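You operate a simulated robot arm through the tools that you are given. There is no shell and no other tool.

The job below is to be done with a simulated two-armed robot. You get a single attempt, and the scene is never put back.

JOB
Take strap and guard off the short pack and put them on their blocks.
Fine: shut the strap cam, let the pull off, then open the cam. Where these are worked on the way, their far stop is far enough and under half their travel is too little: strap cam.

It is judged by the outcome, as a careful person would: the job done as asked, and still so three seconds after it is handed in. It fails if anything else is knocked over, pushed out of place, dropped, spilled or broken.

ROBOT AND FRAMES
Two 7-joint arms with fingered hands on one trunk that stands fixed in place. Base frame: the origin is at the foot of the trunk, x ahead of it, y to its left, z up; the work surface is at about z = 0.82. Units: m, degrees, N and s.
The left shoulder is at [0.08, 0.198, 1.459], the right one opposite. With the tool pointing down near the work surface each hand reaches from about 0.1 to 0.72 m from the base axis, measured 20 degrees to its own side. Payload 4 kg a hand.
The TCP of each hand is the grasp point between the finger pads, 0.026 m short of the fingertips. In the tool frame z runs along the fingers and y along their closing line. The gripper opens to 0.132 m; its body begins 0.073 m behind the TCP. The gripper is a hand of 4 fingers: y runs from the thumb to the fingers, the wrist lies at [0, 0, -0.239] in the tool frame.
Orientation is that of the tool frame in the base frame, as a unit quaternion [x, y, z, w]. With the fingers straight down and closing along the base's y, the tool's x points along the base's -x, its y along +y and its z along -z.

CONTROLS
- The arms move only by the tool step_arm. It takes "left_series", "right_series" or both (then of equal length, played together; a hand with none holds still); each is a list that holds one entry, the list of rows, each a list of 6 numbers: the shift along the tool's x, y, z in m, then the turn, a rotation vector about the tool's x, y, z in degrees. In form: [[[tx, ty, tz, wx, wy, wz], ...]]. A call has 1 to 20 rows; each row shifts and turns the commanded pose from where the row before left it, along the tool's axes as they then stand. Each row takes 0.2 s and may step no farther than 0.05 m and 8.6 degrees from the row before; otherwise, the whole call is refused. A pose out of reach is approached as far as the arm can. The call stops where the force on the tool passes 40 N (or 10 N more than at its start, if that is more) or the arm is blocked; 0.2 s more then pass. In this call time passes only in rows, and 0.2 s behind the last. It gives the time, the measured TCP pose, the force on the tool (base axes), the opening and the grip force at its end, in the units of the frame above (readings bear some noise), with the torque about the TCP (base axes, N m) and any sound that the robot's microphone picked up.
- Cameras (640 x 400 px; columns grow to the right, rows downward): "scene" is now at [0.1122, 0.0056, 1.6278]; the picture's right is [0.07, -1.00, 0.00], its down [-0.68, -0.04, -0.73] and it looks along [0.73, 0.05, -0.68] (base axes); focal length 312 px, centre (320, 200). "left" rides on the left gripper at [-0.068, 0.002, -0.097] in its tool frame; the picture's right is [-0.02, -1.00, 0.00], its down [0.82, -0.02, -0.58] and it looks along [0.58, -0.01, 0.82] (tool axes); focal length 270 px, centre (320, 200). "right" rides on the right gripper at [0.068, 0.002, -0.097] in its tool frame; the picture's right is [-0.03, 1.00, 0.00], its down [-0.82, -0.02, -0.58] and it looks along [-0.58, -0.01, 0.82] (tool axes); focal length 270 px, centre (320, 200). There is no depth. A picture from a camera that has moved, and an enlarged one, comes with that camera's place and axes in the base frame and with its lens.
- grab_frame(camera): a new picture of that camera. The clock stands still meanwhile.
- lift_body(by): slides the trunk up (or, below 0, down) by that many m; the arms and the scene camera ride with it, the base frame stays. It gives what a move gives, with no picture.
- curl_fingers(finger1, finger2, finger3, thumb_bend, hand): sets how far each is bent, from 0 (flat) to 1 (curled in); at 0.3 the hand is open as for a grip, at 0.7 the pads meet at the TCP. One left out holds its place. A second passes; each finger stops where it meets its share of the squeeze, and holds until it gets a number again. It is the only way to open and close the hand. It gives what a move gives, with no picture; readings hold the bend of each and the force on the fingers (four entries, about 0 where the hand has none), thumb and palm.
- turn_head(pan, tilt): turns the head with the scene camera to pan (to the left, within 86 degrees either way) and tilt (down, from -29 to 69), counted from straight ahead of the robot. It gives what a move gives.
- enlarge(camera, box): a new picture of the part [left, top, right, bottom] of that camera's present view, enlarged. The clock stands still meanwhile.
- hand_in(): hands the job in; it is judged then, once.

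Nothing tells you positions but the pictures and the camera data. Unless the task says otherwise, let go and move clear before handing in.

The tools are called as a command line: name --argument value ..., lists and objects as JSON in quotes. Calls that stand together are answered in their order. step_arm: Moves the arms, as the interface text tells. Its arguments: {"type":"object","properties":{"left_series":{"type":"array"},"right_series":{"type":"array"}},"required":[]} The other tools are called the same way: lift_body (by) moves the trunk up or down; curl_fingers (finger1, finger2, finger3, thumb_bend, hand) moves the fingers one by one; turn_head (pan, tilt) turns the head that bears the scene camera; grab_frame (camera) takes a picture; enlarge (camera, box) takes an enlarged picture of a part of a camera's view; hand_in () hands the job in.

At the start:

```text
time_s: 0.0
left_tcp_pos: [0.5186, 0.3523, 1.1361]
left_orientation: [0.0, 1.0, 0.002, 0.001]
left_force: [-1.1, 0.1, 0.1]
left_moment: [0.05, -0.03, -0.01]
left_finger_gap: 0.1316
left_grasp_force: 0.0
left_shape: jaw
left_bend: [0.3, 0.3, 0.3, 0.3]
left_finger forces: [0.0, 0.1, 0.0, 0.0, 0.0, 0.0]
right_tcp_pos: [0.6206, -0.1356, 1.1355]
right_orientation: [0.0, 1.0, 0.0, 0.0]
right_force: [-0.2, 1.1, -0.1]
right_moment: [0.0, 0.02, 0.0]
right_finger_gap: 0.1317
right_grasp_force: 0.1
right_shape: jaw
right_bend: [0.3, 0.3, 0.3, 0.3]
right_finger forces: [0.0, 0.1, 0.0, 0.0, 0.1, 0.0]
trunk travel left (down, up): [-0.768, 0.072]
head pan, tilt (commanded): [3.7, 42.9]
```

scene: 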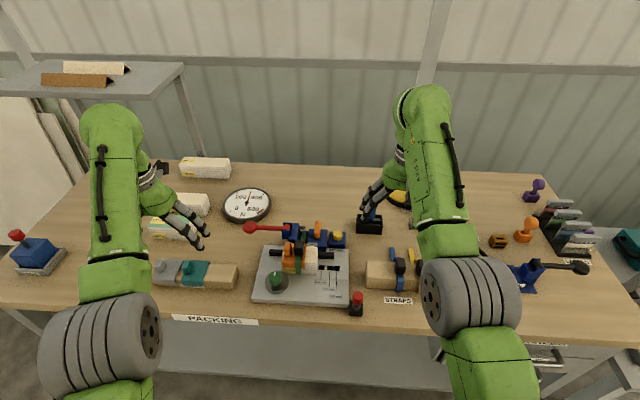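
right: 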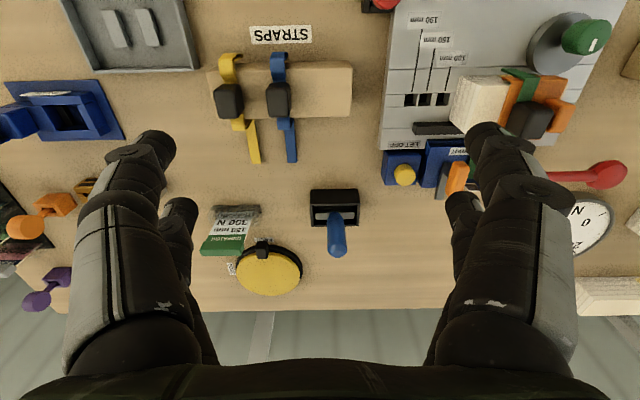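
left: 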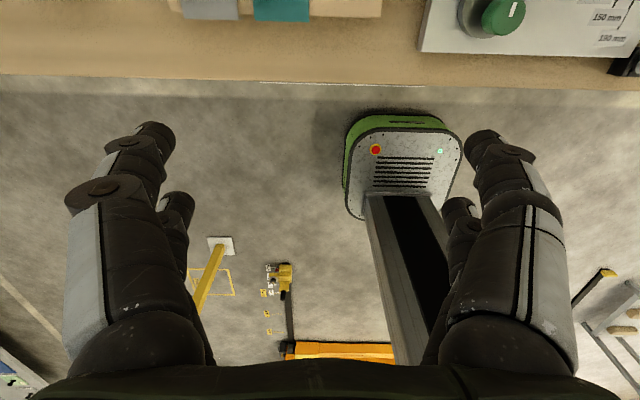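

I see a packing bench with a plate in the middle (a pack with an orange strap, a cam lever, a green knob), a block for straps to the right and a block with grey/teal guards to the left. I'll look closer before moving anything.

enlarge --camera "scene" --box '[230, 200, 390, 320]'

enlarge --camera "scene" --box '[340, 220, 460, 320]'

enlarge --camera "scene" --box '[130, 220, 290, 330]'

enlarge --camera "right" --box '[360, 0, 640, 200]'

enlarge --camera "right" --box '[180, 0, 400, 300]'

```text
3.33 times, centred on (310, 260) of scene
camera zoom: at [0.1122, 0.0056, 1.6278], right [0.07, -1.0, 0.0], down [-0.68, -0.04, -0.73], along [0.73, 0.05, -0.68], focal length 1039 px, centre (353, 0)
```

zoom: 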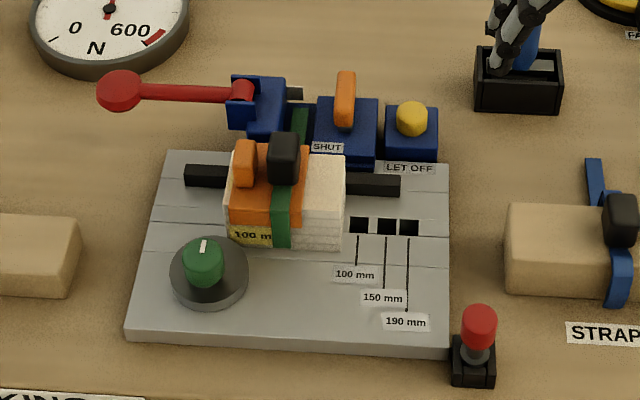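

```text
4.00 times, centred on (400, 270) of scene
camera zoom: at [0.1122, 0.0056, 1.6278], right [0.07, -1.0, 0.0], down [-0.68, -0.04, -0.73], along [0.73, 0.05, -0.68], focal length 1247 px, centre (0, -80)
```

zoom: 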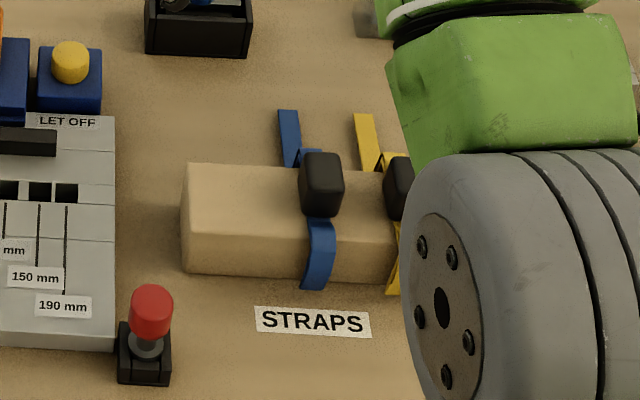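

```text
3.64 times, centred on (210, 275) of scene
camera zoom: at [0.1122, 0.0056, 1.6278], right [0.07, -1.0, 0.0], down [-0.68, -0.04, -0.73], along [0.73, 0.05, -0.68], focal length 1134 px, centre (720, -73)
```

zoom: 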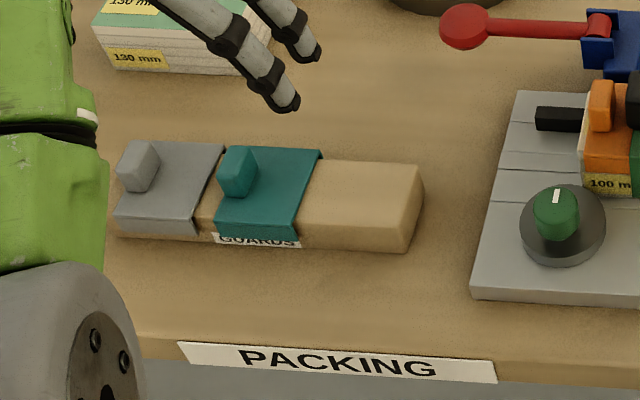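

```text
2.00 times, centred on (500, 100) of right
camera zoom: at [0.5512, -0.133, 1.2316], right [0.03, 1.0, 0.0], down [0.82, -0.02, 0.58], along [0.58, -0.01, -0.82], focal length 541 px, centre (-40, 400)
```

zoom: 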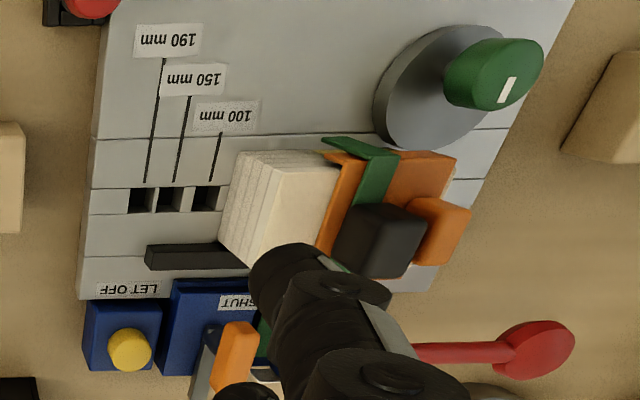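

```text
1.33 times, centred on (290, 150) of right
camera zoom: at [0.5512, -0.133, 1.2316], right [0.03, 1.0, 0.0], down [0.82, -0.02, 0.58], along [0.58, -0.01, -0.82], focal length 360 px, centre (360, 267)
```

zoom: 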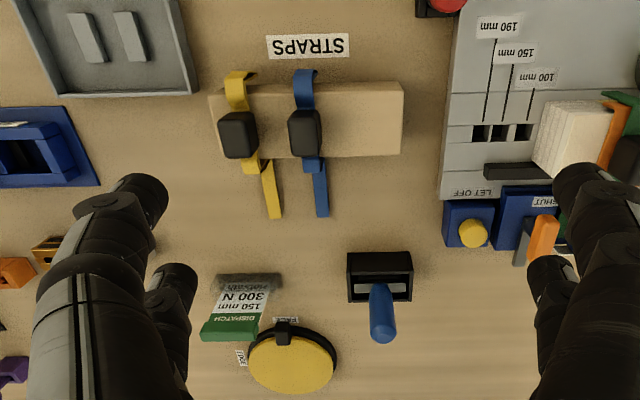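

The plate carries a 100 mm pack with an orange guard and a green strap; behind it sit a cam marked SHUT with an orange lever and a yellow LET OFF button. I'll check the rest of the bench before choosing.

enlarge --camera "scene" --box '[130, 140, 290, 250]'

enlarge --camera "scene" --box '[350, 160, 640, 320]'

enlarge --camera "scene" --box '[270, 215, 360, 285]'

enlarge --camera "scene" --box '[0, 200, 120, 300]'

```text
3.64 times, centred on (210, 195) of scene
camera zoom: at [0.1122, 0.0056, 1.6278], right [0.07, -1.0, 0.0], down [-0.68, -0.04, -0.73], along [0.73, 0.05, -0.68], focal length 1134 px, centre (720, 218)
```

zoom: 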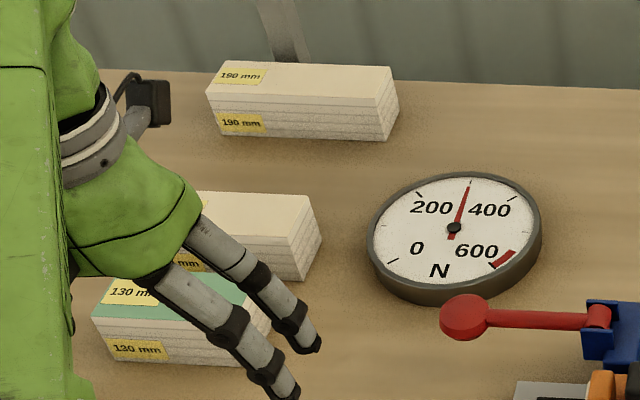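

```text
2.21 times, centred on (495, 240) of scene
camera zoom: at [0.1122, 0.0056, 1.6278], right [0.07, -1.0, 0.0], down [-0.68, -0.04, -0.73], along [0.73, 0.05, -0.68], focal length 688 px, centre (-66, 112)
```

zoom: 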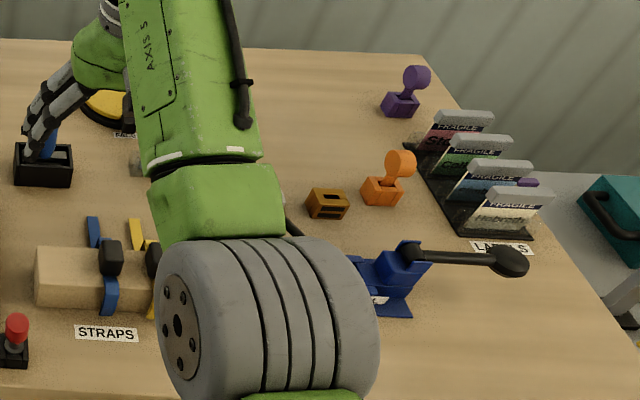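

```text
5.71 times, centred on (315, 250) of scene
camera zoom: at [0.1122, 0.0056, 1.6278], right [0.07, -1.0, 0.0], down [-0.68, -0.04, -0.73], along [0.73, 0.05, -0.68], focal length 1782 px, centre (349, -86)
```

zoom: 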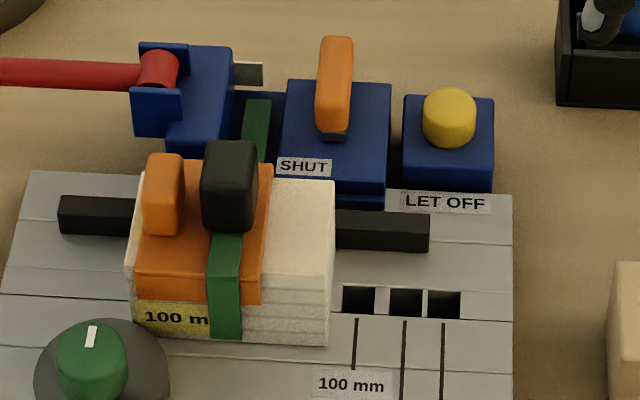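

```text
4.00 times, centred on (60, 250) of scene
camera zoom: at [0.1122, 0.0056, 1.6278], right [0.07, -1.0, 0.0], down [-0.68, -0.04, -0.73], along [0.73, 0.05, -0.68], focal length 1247 px, centre (1360, 0)
```

zoom: 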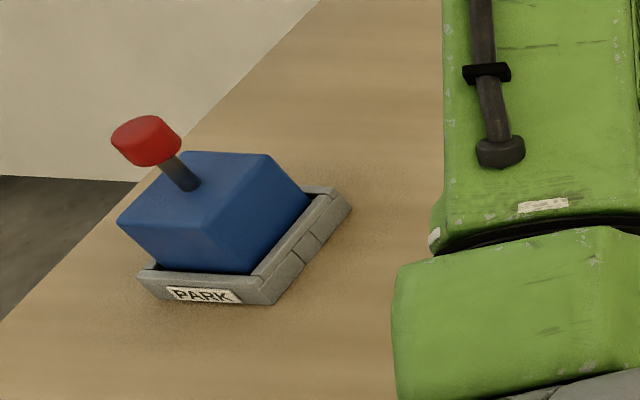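

The pack on the plate is labelled 100 mm, shorter than the 130–190 mm packs at the left, so it is the short pack. I'll bring the right hand back over the plate's near side so its camera looks at the mechanism.

step_arm --right_series '[[[0.035, 0.022, 0.0, 0, 0, 0], [0.035, 0.022, 0.0, 0, 0, 0], [0.035, 0.022, 0.0, 0, 0, 0], [0.035, 0.022, 0.0, 0, 0, 0], [0.035, 0.022, 0.0, 0, 0, 0], [0.0, 0.022, 0.0, 0, 0, 0]]]'

grab_frame --camera "right"

grab_frame --camera "scene"

```text
time_s: 1.4
left_tcp_pos: [0.5186, 0.3526, 1.1347]
left_orientation: [0.001, 1.0, 0.0, 0.001]
left_force: [-0.7, 0.4, -1.0]
left_moment: [0.02, 0.02, -0.02]
left_finger_gap: 0.1318
left_grasp_force: 0.1
left_shape: jaw
left_bend: [0.3, 0.3, 0.3, 0.3]
left_finger forces: [0.1, 0.1, 0.1, 0.0, 0.0, 0.0]
right_tcp_pos: [0.4839, 0.0127, 1.1077]
right_orientation: [0.0, 1.0, 0.0, 0.0]
right_force: [0.6, 1.4, -0.5]
right_moment: [-0.04, 0.0, 0.01]
right_finger_gap: 0.1318
right_grasp_force: 0.1
right_shape: jaw
right_bend: [0.3, 0.3, 0.3, 0.3]
right_finger forces: [0.0, 0.0, 0.1, 0.0, 0.0, 0.0]
right hand out of reach, approached as far as the arm can: row 3, 4, 5
trunk travel left (down, up): [-0.768, 0.072]
head pan, tilt (commanded): [3.7, 42.9]
```

```text
taken
camera right: at [0.4148, 0.0148, 1.203], right [0.03, 1.0, 0.0], down [0.82, -0.02, 0.58], along [0.58, -0.02, -0.82], focal length 270 px, centre (320, 200)
```

right: 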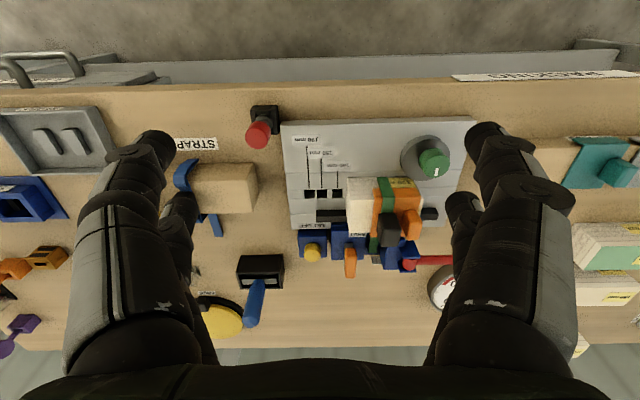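

```text
taken
camera scene: at [0.1121, 0.0064, 1.6278], right [0.07, -1.0, 0.0], down [-0.68, -0.04, -0.73], along [0.73, 0.05, -0.68], focal length 312 px, centre (320, 200)
```

scene: 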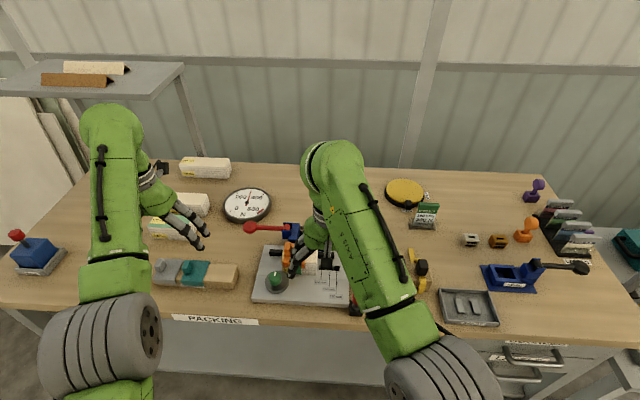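

The right hand came near its reach limit but now looks at the plate (its picture is upside down to me). I'll zoom in on the cam and pack from here.

enlarge --camera "right" --box '[270, 110, 480, 300]'

enlarge --camera "right" --box '[320, 160, 430, 290]'

enlarge --camera "scene" --box '[230, 200, 350, 300]'

enlarge --camera "scene" --box '[380, 170, 600, 340]'

```text
2.11 times, centred on (375, 205) of right
camera zoom: at [0.4148, 0.0148, 1.203], right [0.03, 1.0, 0.0], down [0.82, -0.02, 0.58], along [0.58, -0.02, -0.82], focal length 569 px, centre (204, 190)
```

zoom: 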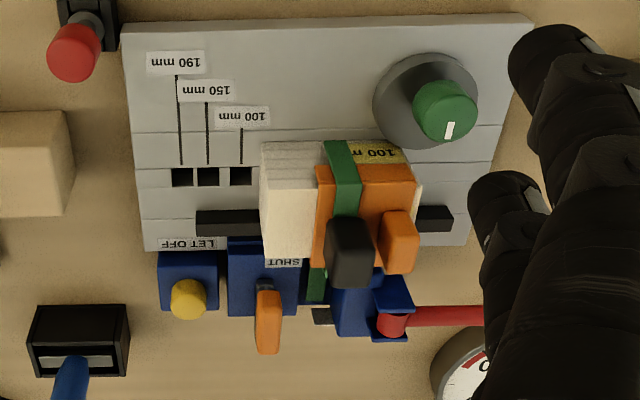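

```text
3.08 times, centred on (375, 225) of right
camera zoom: at [0.4148, 0.0148, 1.203], right [0.03, 1.0, 0.0], down [0.82, -0.02, 0.58], along [0.58, -0.02, -0.82], focal length 832 px, centre (151, 123)
```

zoom: 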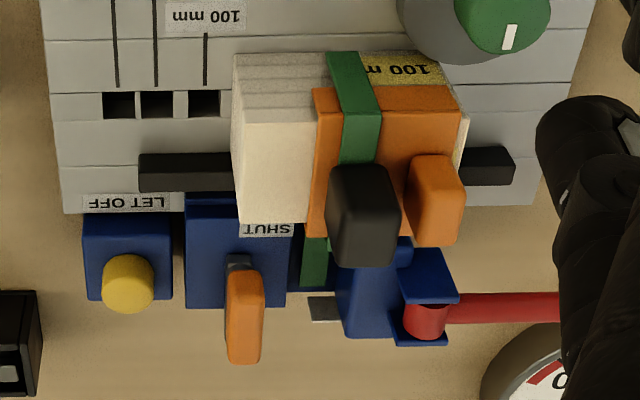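

```text
4.00 times, centred on (290, 250) of scene
camera zoom: at [0.1121, 0.0064, 1.6278], right [0.07, -1.0, 0.0], down [-0.68, -0.04, -0.73], along [0.73, 0.05, -0.68], focal length 1247 px, centre (440, 0)
```

zoom: 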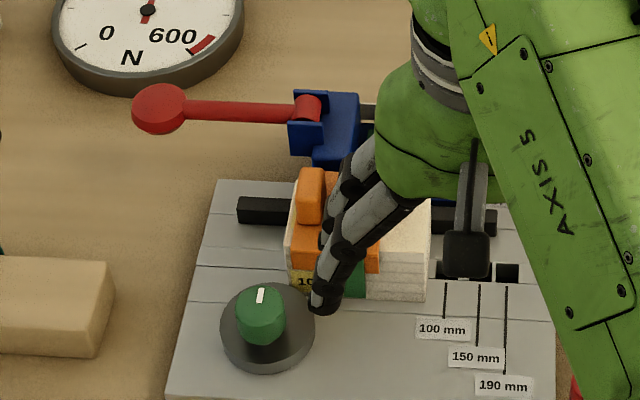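

```text
2.35 times, centred on (490, 255) of scene
camera zoom: at [0.1121, 0.0064, 1.6278], right [0.07, -1.0, 0.0], down [-0.68, -0.04, -0.73], along [0.73, 0.05, -0.68], focal length 734 px, centre (-80, 71)
```

zoom: 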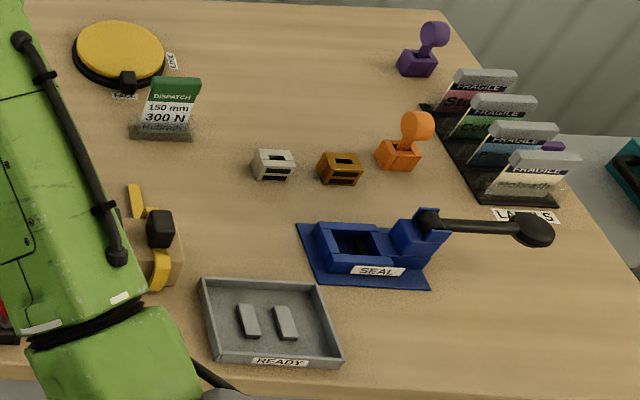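

The lever of the strap cam points away from me, with the SHUT label on its near side; I need a side view to know its swing. I'll move the right hand to the right of the plate and turn it so its camera looks left along the mechanism.

step_arm --right_series '[[[-0.03, -0.03, 0.012, 0, 0, 0], [-0.03, -0.03, 0.012, 0, 0, 0], [-0.03, -0.03, 0.012, 0, 0, 0], [-0.03, -0.03, 0.012, 0, 0, 0], [-0.03, -0.03, 0.012, 0, 0, 0], [-0.03, -0.03, 0.012, 0, 0, 0], [0, 0, 0, 0, 0, -8.5], [0, 0, 0, 0, 0, -8.5], [0, 0, 0, 0, 0, -8.5], [0, 0, 0, 0, 0, -8.5], [0, 0, 0, 0, 0, -8.5], [0, 0, 0, 0, 0, -8.5]]]'

grab_frame --camera "right"

grab_frame --camera "scene"

```text
time_s: 4.0
left_tcp_pos: [0.5185, 0.3528, 1.1353]
left_orientation: [-0.001, 1.0, 0.001, 0.001]
left_force: [0.4, -0.1, 0.0]
left_moment: [0.03, 0.02, -0.01]
left_finger_gap: 0.1317
left_grasp_force: 0.0
left_shape: jaw
left_bend: [0.3, 0.3, 0.3, 0.3]
left_finger forces: [0.0, 0.0, 0.1, 0.0, 0.0, 0.0]
right_tcp_pos: [0.6623, -0.1686, 1.0339]
right_orientation: [-0.432, 0.902, 0.0, 0.001]
right_force: [0.4, -0.5, -0.1]
right_moment: [0.03, -0.03, 0.0]
right_finger_gap: 0.1317
right_grasp_force: 0.1
right_shape: jaw
right_bend: [0.3, 0.3, 0.3, 0.3]
right_finger forces: [0.0, 0.0, 0.1, 0.1, 0.1, 0.0]
trunk travel left (down, up): [-0.768, 0.072]
head pan, tilt (commanded): [3.7, 42.9]
```

```text
taken
camera right: at [0.6181, -0.2207, 1.13], right [-0.76, 0.65, 0.0], down [0.53, 0.62, 0.58], along [0.37, 0.44, -0.82], focal length 270 px, centre (320, 200)
```

right: 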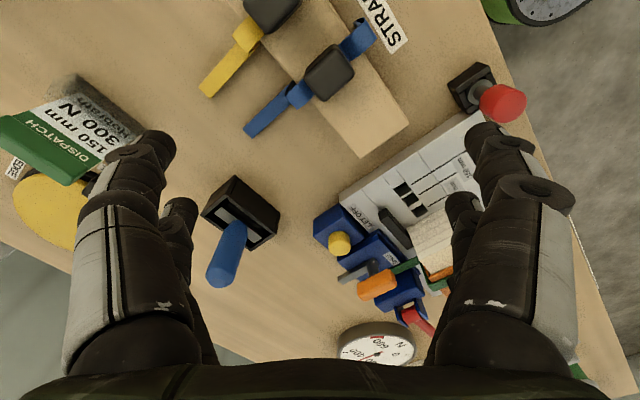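

```text
taken
camera scene: at [0.1124, 0.0055, 1.6278], right [0.07, -1.0, 0.0], down [-0.68, -0.04, -0.73], along [0.73, 0.05, -0.68], focal length 312 px, centre (320, 200)
```

scene: 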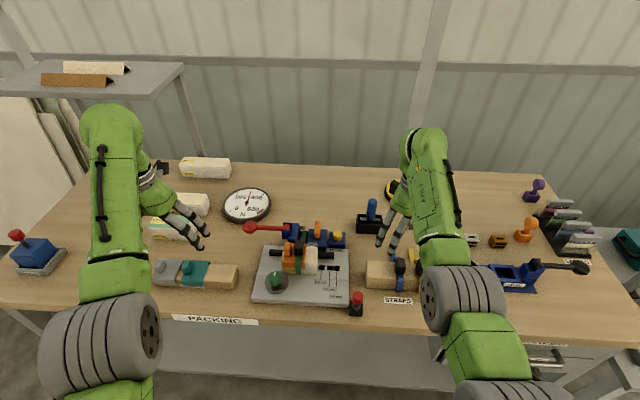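

The view from the right shows the LET OFF button, cam lever and strap tail. I'll zoom in.

enlarge --camera "right" --box '[300, 180, 460, 350]'

enlarge --camera "right" --box '[190, 0, 420, 150]'

enlarge --camera "scene" --box '[260, 205, 360, 285]'

enlarge --camera "scene" --box '[340, 230, 440, 310]'

```text
2.35 times, centred on (380, 265) of right
camera zoom: at [0.6181, -0.2207, 1.13], right [-0.76, 0.65, 0.0], down [0.53, 0.62, 0.58], along [0.37, 0.44, -0.82], focal length 636 px, centre (179, 47)
```

zoom: 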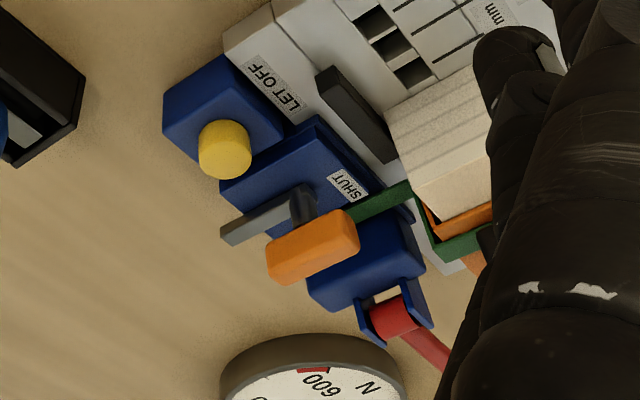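

```text
2.67 times, centred on (305, 75) of right
camera zoom: at [0.6181, -0.2207, 1.13], right [-0.76, 0.65, 0.0], down [0.53, 0.62, 0.58], along [0.37, 0.44, -0.82], focal length 721 px, centre (360, 533)
```

zoom: 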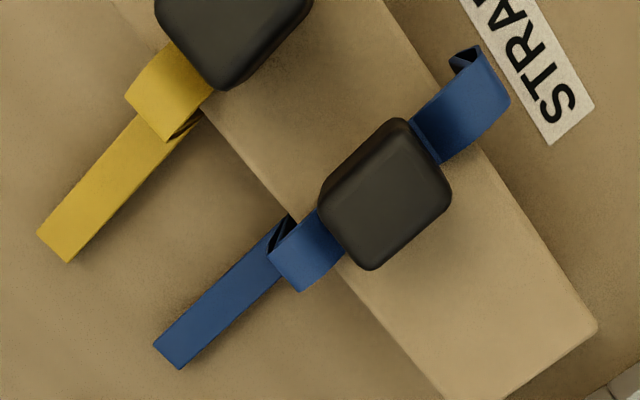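

```text
5.00 times, centred on (310, 245) of scene
camera zoom: at [0.1124, 0.0055, 1.6278], right [0.07, -1.0, 0.0], down [-0.68, -0.04, -0.73], along [0.73, 0.05, -0.68], focal length 1559 px, centre (370, -25)
```

zoom: 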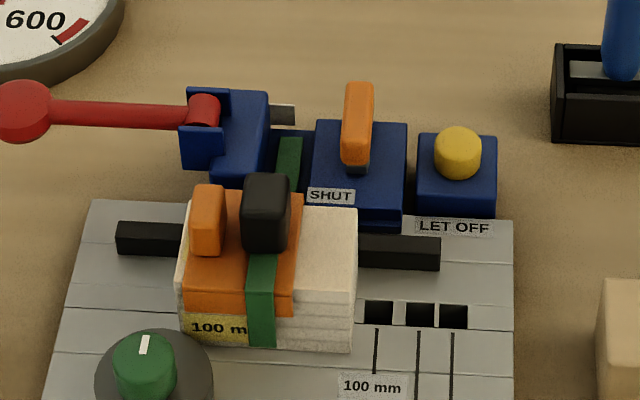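

```text
5.00 times, centred on (390, 270) of scene
camera zoom: at [0.1124, 0.0055, 1.6278], right [0.07, -1.0, 0.0], down [-0.68, -0.04, -0.73], along [0.73, 0.05, -0.68], focal length 1559 px, centre (-30, -150)
```

zoom: 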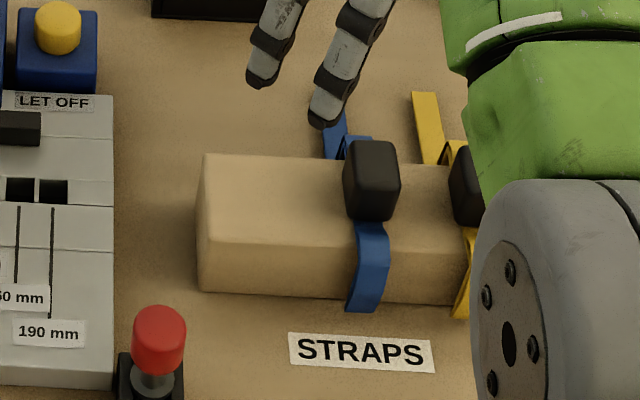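

The cam handle seems to be a short orange grip on a vertical post; I need a lower side view to see how it turns. I'll turn the right hand further and tilt it to look level along the mechanism.

step_arm --right_series '[[[0, 0, 0, 0, 0, -8.5], [0, 0, 0, 0, 0, -8.5], [0, 0, 0, 0, 0, -8.5], [0, 0, 0, 0, 0, -8.5], [-0.012, -0.03, 0.01, 0, 0, 0], [-0.012, -0.03, 0.01, 0, 0, 0], [0, 0, 0, 0, -8.5, 0], [0, 0, 0, 0, -8.5, 0], [0, 0, 0, 0, -8.5, 0]]]'

grab_frame --camera "right"

enlarge --camera "right" --box '[220, 100, 440, 260]'

```text
time_s: 6.0
left_tcp_pos: [0.5186, 0.3528, 1.1352]
left_orientation: [0.001, 1.0, 0.001, 0.0]
left_force: [0.4, -0.5, 1.1]
left_moment: [0.0, 0.0, -0.03]
left_finger_gap: 0.1318
left_grasp_force: 0.0
left_shape: jaw
left_bend: [0.3, 0.3, 0.3, 0.3]
left_finger forces: [0.0, 0.0, 0.1, 0.0, 0.0, 0.0]
right_tcp_pos: [0.7147, -0.1521, 1.0173]
right_orientation: [-0.662, 0.723, 0.133, 0.145]
right_force: [-0.4, -0.8, -0.7]
right_moment: [0.0, 0.01, 0.0]
right_finger_gap: 0.1318
right_grasp_force: 0.0
right_shape: jaw
right_bend: [0.3, 0.3, 0.3, 0.3]
right_finger forces: [0.1, 0.1, 0.1, 0.1, 0.0, 0.0]
right hand out of reach, approached as far as the arm can: row 6, 9
trunk travel left (down, up): [-0.768, 0.072]
head pan, tilt (commanded): [3.7, 42.9]
```

```text
taken
camera right: at [0.7041, -0.252, 1.0792], right [-0.99, 0.11, 0.01], down [0.07, 0.53, 0.85], along [0.09, 0.84, -0.53], focal length 270 px, centre (320, 200)
```

right: 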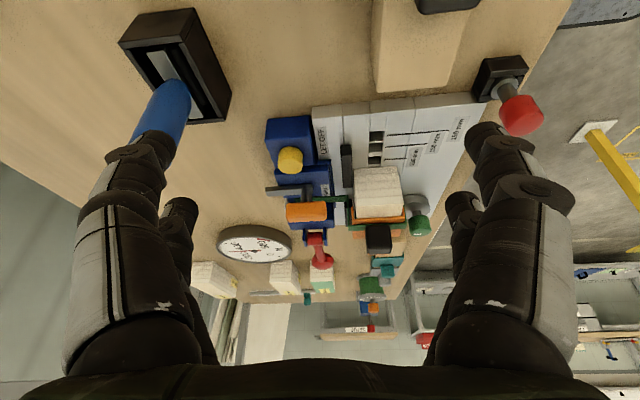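

```text
2.50 times, centred on (330, 180) of right
camera zoom: at [0.7041, -0.252, 1.0792], right [-0.99, 0.11, 0.01], down [0.07, 0.53, 0.85], along [0.09, 0.84, -0.53], focal length 676 px, centre (295, 250)
```

zoom: 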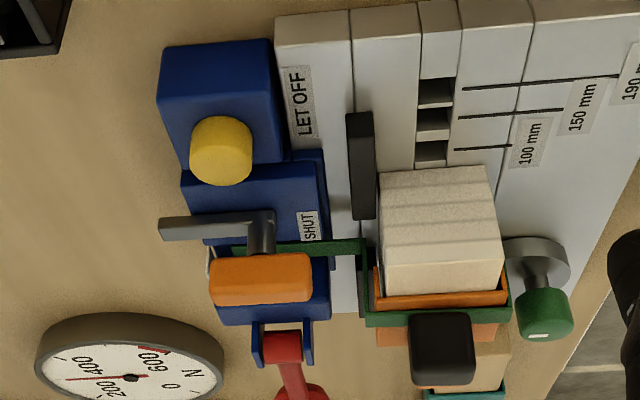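

From the side I can see a dark post with the orange T-grip on top and a grey arm reaching away at its foot. I'll enlarge further.

enlarge --camera "right" --box '[260, 110, 350, 250]'

enlarge --camera "right" --box '[260, 160, 340, 215]'

enlarge --camera "scene" --box '[285, 215, 345, 255]'

enlarge --camera "right" --box '[330, 150, 440, 260]'

```text
2.86 times, centred on (305, 180) of right
camera zoom: at [0.7041, -0.252, 1.0792], right [-0.99, 0.11, 0.01], down [0.07, 0.53, 0.85], along [0.09, 0.84, -0.53], focal length 772 px, centre (363, 257)
```

zoom: 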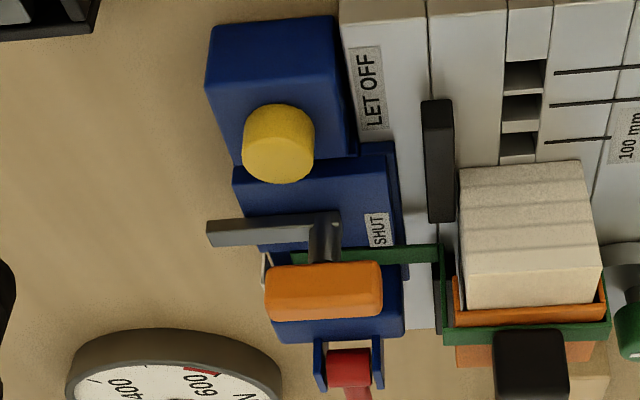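

```text
7.27 times, centred on (300, 188) of right
camera zoom: at [0.7041, -0.252, 1.0792], right [-0.99, 0.11, 0.01], down [0.07, 0.53, 0.85], along [0.09, 0.84, -0.53], focal length 1966 px, centre (466, 291)
```

zoom: 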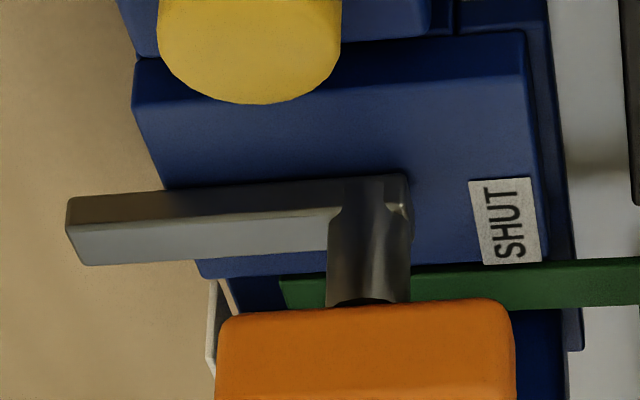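

```text
10.00 times, centred on (315, 235) of scene
camera zoom: at [0.1138, 0.0057, 1.6276], right [0.07, -1.0, 0.0], down [-0.68, -0.04, -0.73], along [0.73, 0.05, -0.68], focal length 3118 px, centre (370, -150)
```

zoom: 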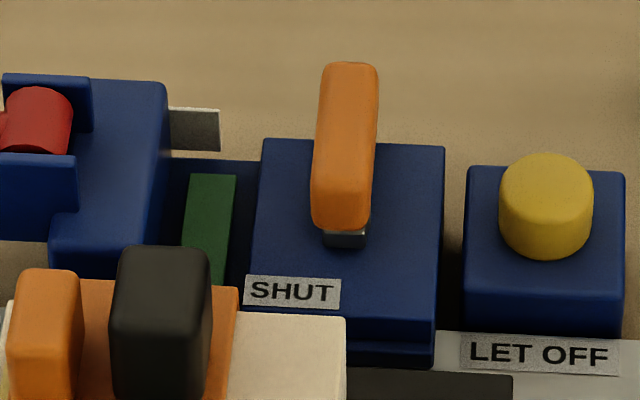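

```text
3.64 times, centred on (385, 205) of right
camera zoom: at [0.7041, -0.252, 1.0792], right [-0.99, 0.11, 0.01], down [0.07, 0.53, 0.85], along [0.09, 0.84, -0.53], focal length 983 px, centre (84, 182)
```

zoom: 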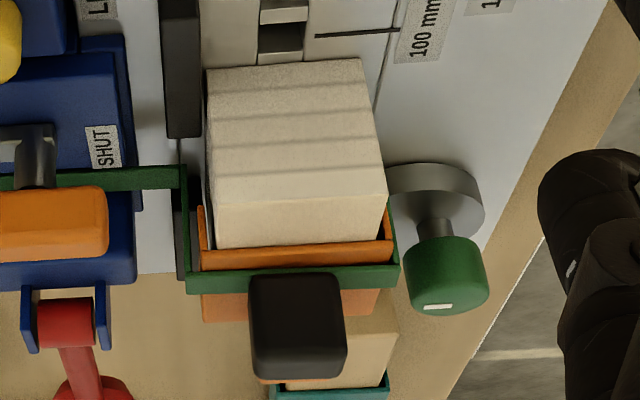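

The cam looks like a T-handle on an upright post with a pointer arm at its foot, pointing away now, and SHUT marked near-left. Next I'll swing the right hand back out of the way to the right.

step_arm --right_series '[[[0, 0, -0.01, 0, 8.5, 0], [0, 0, -0.01, 0, 8.5, 0], [0, 0, -0.01, 0, 8.5, 0], [0.025, 0.028, -0.01, 0, 0, 0], [0.025, 0.028, -0.01, 0, 0, 0], [0.025, 0.028, -0.01, 0, 0, 0], [0.025, 0.028, -0.01, 0, 0, 0], [0.025, 0.028, -0.01, 0, 0, 0], [0.025, 0.028, -0.01, 0, 0, 0], [0, 0, 0, 0, 0, 8.5], [0, 0, 0, 0, 0, 8.5], [0, 0, 0, 0, 0, 8.5], [0, 0, 0, 0, 0, 8.5], [0, 0, 0, 0, 0, 8.5], [0, 0, 0, 0, 0, 8.5], [0, 0, 0, 0, 0, 8.5], [0, 0, 0, 0, 0, 8.5], [0, 0, 0, 0, 0, 8.5], [0, 0, 0, 0, 0, 8.5]]]'

grab_frame --camera "scene"

grab_frame --camera "right"

```text
time_s: 10.0
left_tcp_pos: [0.5199, 0.3522, 1.1351]
left_orientation: [0.0, 1.0, 0.001, 0.0]
left_force: [-0.2, -0.5, 0.9]
left_moment: [0.0, 0.0, 0.0]
left_finger_gap: 0.1317
left_grasp_force: 0.0
left_shape: jaw
left_bend: [0.3, 0.3, 0.3, 0.3]
left_finger forces: [0.0, 0.0, 0.0, 0.0, 0.1, 0.0]
right_tcp_pos: [0.5341, -0.2919, 1.1148]
right_orientation: [0.002, 1.0, -0.026, -0.002]
right_force: [-0.1, 0.7, 0.7]
right_moment: [0.02, -0.01, 0.01]
right_finger_gap: 0.1317
right_grasp_force: 0.1
right_shape: jaw
right_bend: [0.3, 0.3, 0.3, 0.3]
right_finger forces: [0.1, 0.0, 0.1, 0.0, 0.0, 0.0]
trunk travel left (down, up): [-0.768, 0.072]
head pan, tilt (commanded): [3.7, 42.9]
```

```text
taken
camera scene: at [0.112, 0.0056, 1.6278], right [0.07, -1.0, 0.0], down [-0.68, -0.04, -0.73], along [0.73, 0.05, -0.68], focal length 312 px, centre (320, 200)
```

scene: 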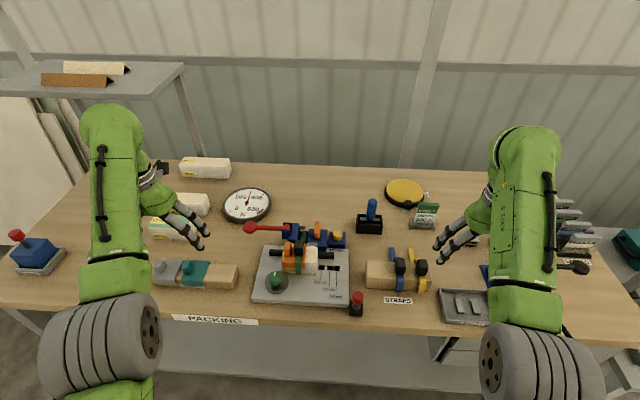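

```text
taken
camera right: at [0.4654, -0.2846, 1.2102], right [0.03, 1.0, -0.05], down [0.82, 0.01, 0.57], along [0.57, -0.06, -0.82], focal length 270 px, centre (320, 200)
```

right: 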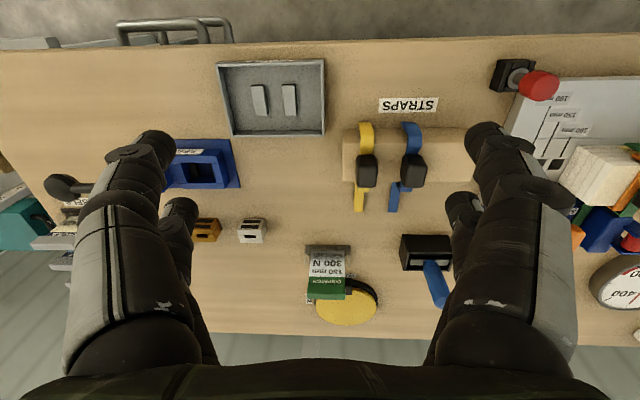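

The view is clear now. I'll take detailed enlargements of plate, strap block and guard block from the head camera.

enlarge --camera "scene" --box '[250, 220, 350, 300]'

enlarge --camera "scene" --box '[350, 230, 450, 310]'

enlarge --camera "scene" --box '[145, 235, 245, 315]'

enlarge --camera "right" --box '[320, 90, 490, 230]'

```text
5.00 times, centred on (300, 260) of scene
camera zoom: at [0.112, 0.0056, 1.6278], right [0.07, -1.0, 0.0], down [-0.68, -0.04, -0.73], along [0.73, 0.05, -0.68], focal length 1559 px, centre (420, -100)
```

zoom: 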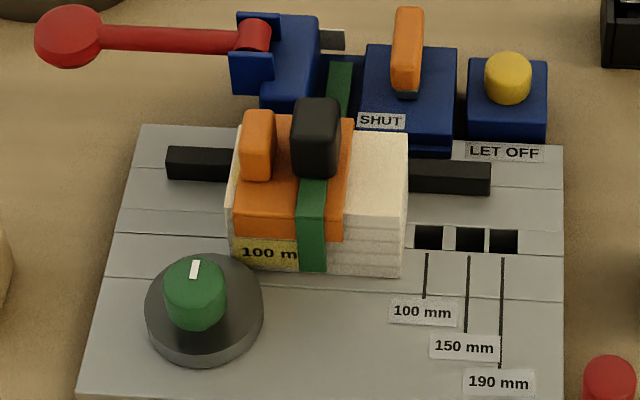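

```text
5.00 times, centred on (400, 270) of scene
camera zoom: at [0.112, 0.0056, 1.6278], right [0.07, -1.0, 0.0], down [-0.68, -0.04, -0.73], along [0.73, 0.05, -0.68], focal length 1559 px, centre (-80, -150)
```

zoom: 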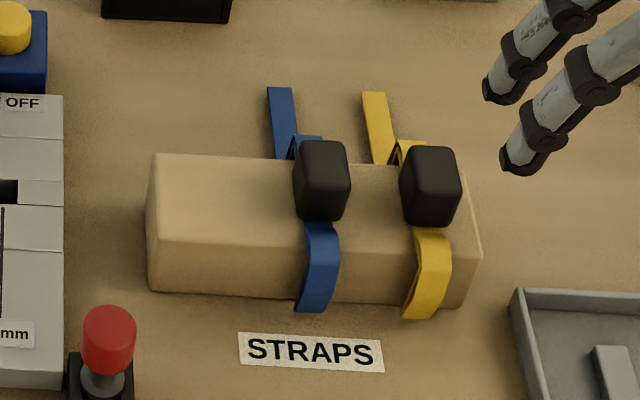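

```text
5.00 times, centred on (195, 275) of scene
camera zoom: at [0.112, 0.0056, 1.6278], right [0.07, -1.0, 0.0], down [-0.68, -0.04, -0.73], along [0.73, 0.05, -0.68], focal length 1559 px, centre (945, -175)
```

zoom: 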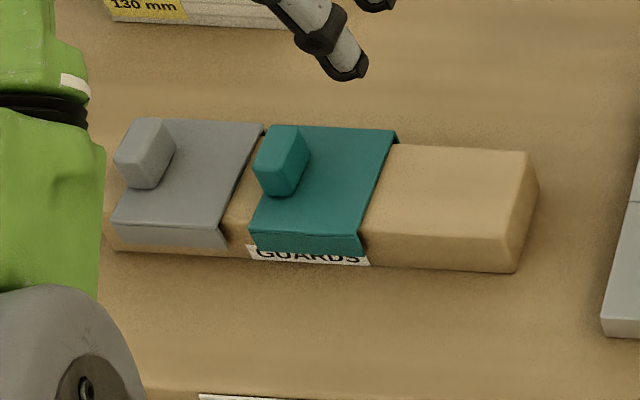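

```text
2.86 times, centred on (405, 160) of right
camera zoom: at [0.4654, -0.2846, 1.2102], right [0.03, 1.0, -0.05], down [0.82, 0.01, 0.57], along [0.57, -0.06, -0.82], focal length 772 px, centre (77, 314)
```

zoom: 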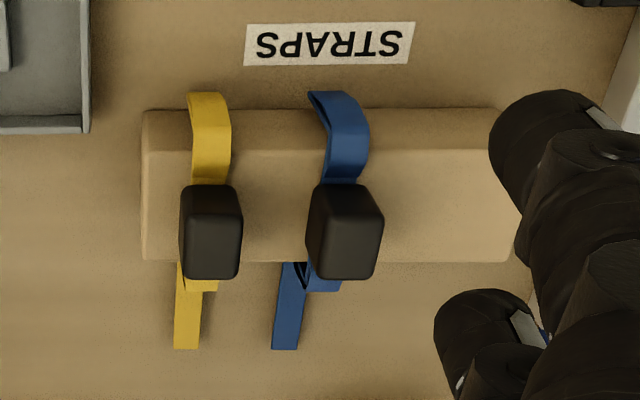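

Positions so far: pack about x 0.63–0.69, y 0.05–0.15; strap buckle near (0.667, 0.101); guard knob near (0.661, 0.134); free strap slot near y −0.126; free guard slot near y 0.32. I'll look at the hand geometry before choosing grips.

enlarge --camera "scene" --box '[410, 120, 570, 280]'

enlarge --camera "scene" --box '[70, 90, 230, 260]'

```text
2.50 times, centred on (490, 200) of scene
camera zoom: at [0.112, 0.0056, 1.6278], right [0.07, -1.0, 0.0], down [-0.68, -0.04, -0.73], along [0.73, 0.05, -0.68], focal length 779 px, centre (-105, 200)
```

zoom: 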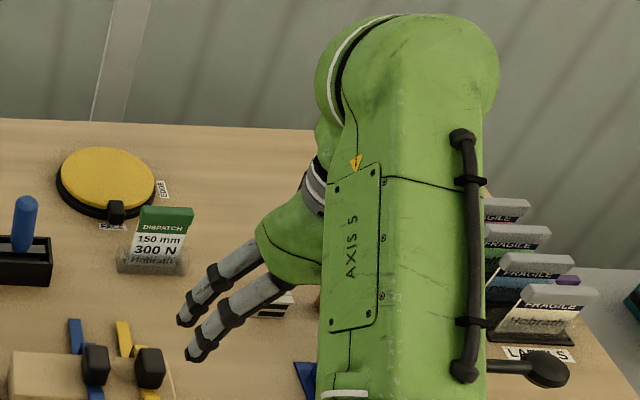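

```text
2.35 times, centred on (150, 175) of scene
camera zoom: at [0.112, 0.0056, 1.6278], right [0.07, -1.0, 0.0], down [-0.68, -0.04, -0.73], along [0.73, 0.05, -0.68], focal length 734 px, centre (720, 259)
```

zoom: 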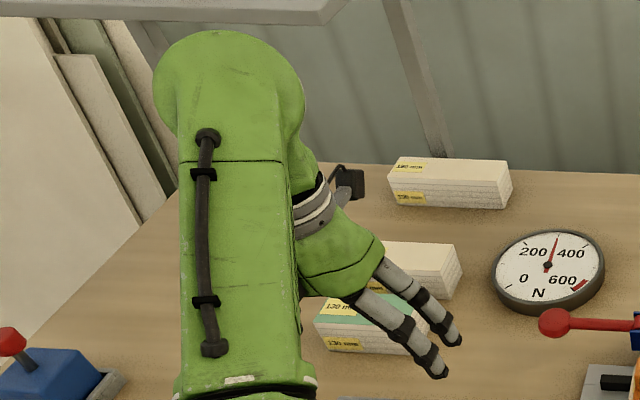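

The hand seems to have two opposed pairs of digits. I'll test how they move by bending them one at a time in free air with the right hand and looking.

curl_fingers --hand "right" --finger1 0.65

grab_frame --camera "right"

curl_fingers --hand "right" --finger2 0.65

grab_frame --camera "right"

curl_fingers --hand "right" --thumb_bend 0.65

grab_frame --camera "right"

curl_fingers --hand "right" --finger3 0.65

grab_frame --camera "right"

```text
time_s: 11.0
left_tcp_pos: [0.5177, 0.3534, 1.1355]
left_orientation: [-0.001, 1.0, 0.001, 0.0]
left_force: [-0.3, -0.6, 0.2]
left_moment: [-0.01, 0.04, 0.0]
left_finger_gap: 0.1319
left_grasp_force: 0.0
left_shape: jaw
left_bend: [0.3, 0.3, 0.3, 0.3]
left_finger forces: [0.0, 0.0, 0.0, 0.0, 0.0, 0.1]
right_tcp_pos: [0.5336, -0.2921, 1.1143]
right_orientation: [0.0, 1.0, -0.025, -0.001]
right_force: [0.6, 0.1, 0.9]
right_moment: [-0.03, 0.01, 0.01]
right_finger_gap: 0.0753
right_grasp_force: 0.2
right_shape: fingers
right_bend: [0.65, 0.3, 0.3, 0.3]
right_finger forces: [0.0, 0.1, 0.0, 0.0, 0.0, 0.0]
trunk travel left (down, up): [-0.768, 0.072]
head pan, tilt (commanded): [3.7, 42.9]
```

```text
taken
camera right: at [0.4656, -0.2848, 1.2101], right [0.03, 1.0, -0.05], down [0.82, 0.01, 0.57], along [0.57, -0.06, -0.82], focal length 270 px, centre (320, 200)
```

right: 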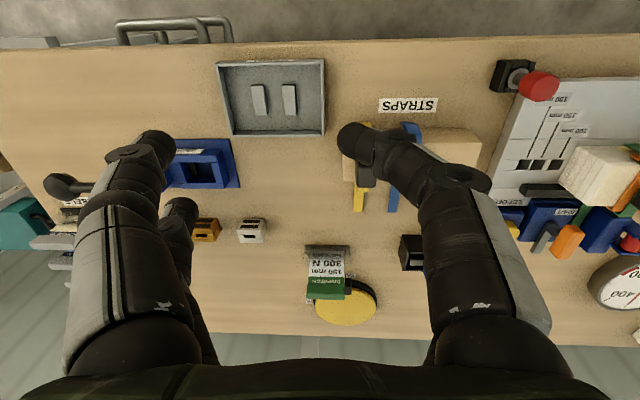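

```text
time_s: 12.0
left_tcp_pos: [0.5175, 0.3523, 1.1369]
left_orientation: [0.0, 1.0, 0.001, 0.001]
left_force: [0.3, 0.4, 0.4]
left_moment: [0.01, 0.03, 0.0]
left_finger_gap: 0.1318
left_grasp_force: 0.0
left_shape: jaw
left_bend: [0.3, 0.3, 0.3, 0.3]
left_finger forces: [0.1, 0.0, 0.1, 0.0, 0.0, 0.0]
right_tcp_pos: [0.5338, -0.293, 1.1143]
right_orientation: [-0.001, 1.0, -0.026, -0.002]
right_force: [0.4, 0.1, -0.2]
right_moment: [0.0, 0.01, 0.02]
right_finger_gap: 0.0752
right_grasp_force: 0.1
right_shape: fingers
right_bend: [0.65, 0.65, 0.3, 0.3]
right_finger forces: [0.0, 0.0, 0.0, 0.0, 0.0, 0.0]
trunk travel left (down, up): [-0.768, 0.072]
head pan, tilt (commanded): [3.7, 42.9]
```

```text
taken
camera right: at [0.4655, -0.2848, 1.2101], right [0.03, 1.0, -0.05], down [0.82, 0.01, 0.57], along [0.57, -0.06, -0.82], focal length 270 px, centre (320, 200)
```

right: 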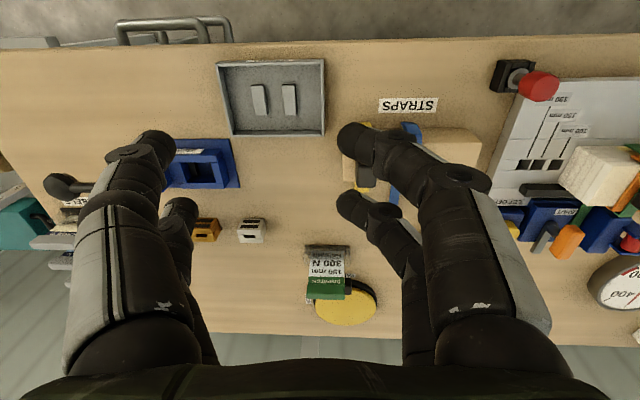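

```text
time_s: 13.0
left_tcp_pos: [0.5181, 0.3521, 1.1357]
left_orientation: [0.0, 1.0, 0.001, 0.001]
left_force: [-0.3, 0.2, -0.3]
left_moment: [-0.03, 0.0, -0.01]
left_finger_gap: 0.1319
left_grasp_force: 0.0
left_shape: jaw
left_bend: [0.3, 0.3, 0.3, 0.3]
left_finger forces: [0.1, 0.0, 0.0, 0.0, 0.0, 0.0]
right_tcp_pos: [0.534, -0.2922, 1.1143]
right_orientation: [0.0, 1.0, -0.025, -0.002]
right_force: [-0.1, -0.1, -0.4]
right_moment: [-0.02, 0.01, -0.01]
right_finger_gap: 0.0169
right_grasp_force: 0.0
right_shape: fingers
right_bend: [0.65, 0.65, 0.3, 0.65]
right_finger forces: [0.0, 0.1, 0.0, 0.0, 0.0, 0.0]
trunk travel left (down, up): [-0.768, 0.072]
head pan, tilt (commanded): [3.7, 42.9]
```

```text
taken
camera right: at [0.4655, -0.2849, 1.2101], right [0.03, 1.0, -0.05], down [0.82, 0.01, 0.57], along [0.57, -0.06, -0.82], focal length 270 px, centre (320, 200)
```

right: 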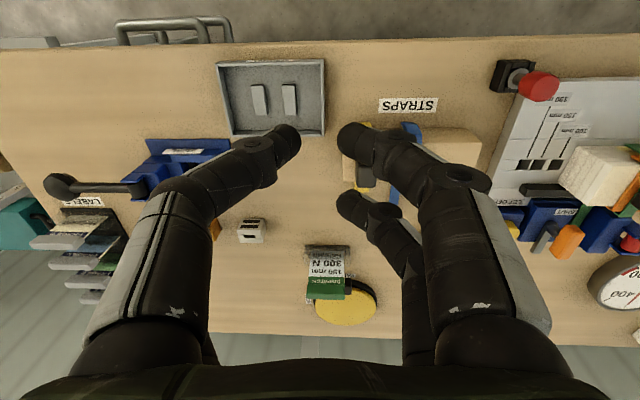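

```text
time_s: 14.0
left_tcp_pos: [0.5183, 0.3532, 1.1357]
left_orientation: [0.0, 1.0, 0.0, 0.001]
left_force: [0.0, 0.2, -0.3]
left_moment: [0.04, 0.01, 0.02]
left_finger_gap: 0.1319
left_grasp_force: 0.1
left_shape: jaw
left_bend: [0.3, 0.3, 0.3, 0.3]
left_finger forces: [0.0, 0.0, 0.0, 0.0, 0.0, 0.1]
right_tcp_pos: [0.5346, -0.2918, 1.1136]
right_orientation: [0.0, 1.0, -0.026, -0.002]
right_force: [0.8, 0.1, -0.5]
right_moment: [-0.02, 0.0, -0.01]
right_finger_gap: 0.0169
right_grasp_force: 0.0
right_shape: fingers
right_bend: [0.65, 0.65, 0.65, 0.65]
right_finger forces: [0.0, 0.1, 0.1, 0.0, 0.1, 0.0]
trunk travel left (down, up): [-0.768, 0.072]
head pan, tilt (commanded): [3.7, 42.9]
```

```text
taken
camera right: at [0.4655, -0.2849, 1.2101], right [0.03, 1.0, -0.05], down [0.82, 0.01, 0.57], along [0.57, -0.06, -0.82], focal length 270 px, centre (320, 200)
```

right: 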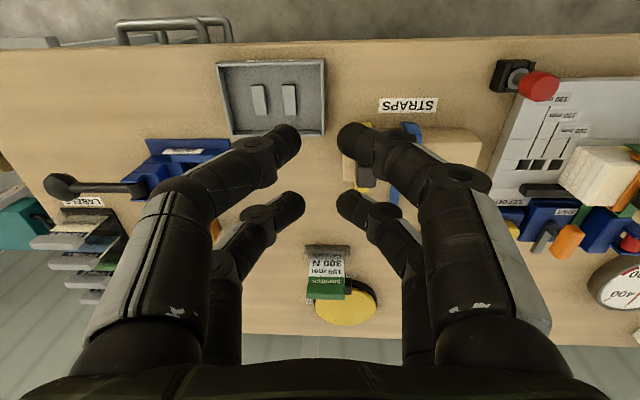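

Right hand mapping: finger1/thumb form one pair, finger2/finger3 the other, 4 cm apart. To reach the cam (about 0.75 m out) the trunk should come down, so I'll lower it in stages while raising the hands; first 0.1 m.

curl_fingers --hand "right" --finger1 0.3 --finger2 0.3 --finger3 0.3 --thumb_bend 0.3

lift_body --by -0.1

grab_frame --camera "scene"

```text
time_s: 15.0
left_tcp_pos: [0.5192, 0.3523, 1.1349]
left_orientation: [0.0, 1.0, 0.0, 0.001]
left_force: [0.2, -0.4, 0.5]
left_moment: [0.03, 0.0, 0.0]
left_finger_gap: 0.1319
left_grasp_force: 0.1
left_shape: jaw
left_bend: [0.3, 0.3, 0.3, 0.3]
left_finger forces: [0.0, 0.0, 0.0, 0.0, 0.0, 0.1]
right_tcp_pos: [0.5343, -0.2921, 1.1133]
right_orientation: [0.0, 1.0, -0.026, -0.002]
right_force: [-0.3, -0.4, 0.0]
right_moment: [0.01, -0.01, 0.0]
right_finger_gap: 0.1325
right_grasp_force: 0.0
right_shape: fingers
right_bend: [0.3, 0.3, 0.3, 0.3]
right_finger forces: [0.1, 0.0, 0.0, 0.0, 0.0, 0.0]
trunk travel left (down, up): [-0.768, 0.072]
head pan, tilt (commanded): [3.7, 42.9]
```

```text
time_s: 16.3
left_tcp_pos: [0.5173, 0.3535, 1.0358]
left_orientation: [0.0, 1.0, 0.001, 0.001]
left_force: [-0.3, 0.7, -0.3]
left_moment: [0.04, 0.01, 0.03]
left_finger_gap: 0.132
left_grasp_force: 0.0
left_shape: jaw
left_bend: [0.3, 0.3, 0.3, 0.3]
left_finger forces: [0.0, 0.0, 0.1, 0.0, 0.1, 0.0]
right_tcp_pos: [0.5337, -0.2925, 1.0141]
right_orientation: [0.0, 1.0, -0.025, -0.002]
right_force: [-0.4, 0.7, -0.1]
right_moment: [0.02, 0.0, 0.01]
right_finger_gap: 0.1324
right_grasp_force: 0.1
right_shape: fingers
right_bend: [0.3, 0.3, 0.3, 0.3]
right_finger forces: [0.0, 0.0, 0.1, 0.0, 0.0, 0.0]
trunk travel left (down, up): [-0.668, 0.172]
head pan, tilt (commanded): [3.7, 42.9]
```

```text
taken
camera scene: at [0.1121, 0.0056, 1.5278], right [0.07, -1.0, 0.0], down [-0.68, -0.04, -0.73], along [0.73, 0.05, -0.68], focal length 312 px, centre (320, 200)
```

scene: 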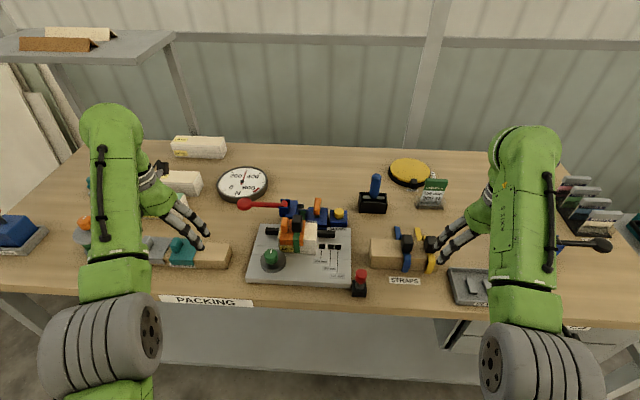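

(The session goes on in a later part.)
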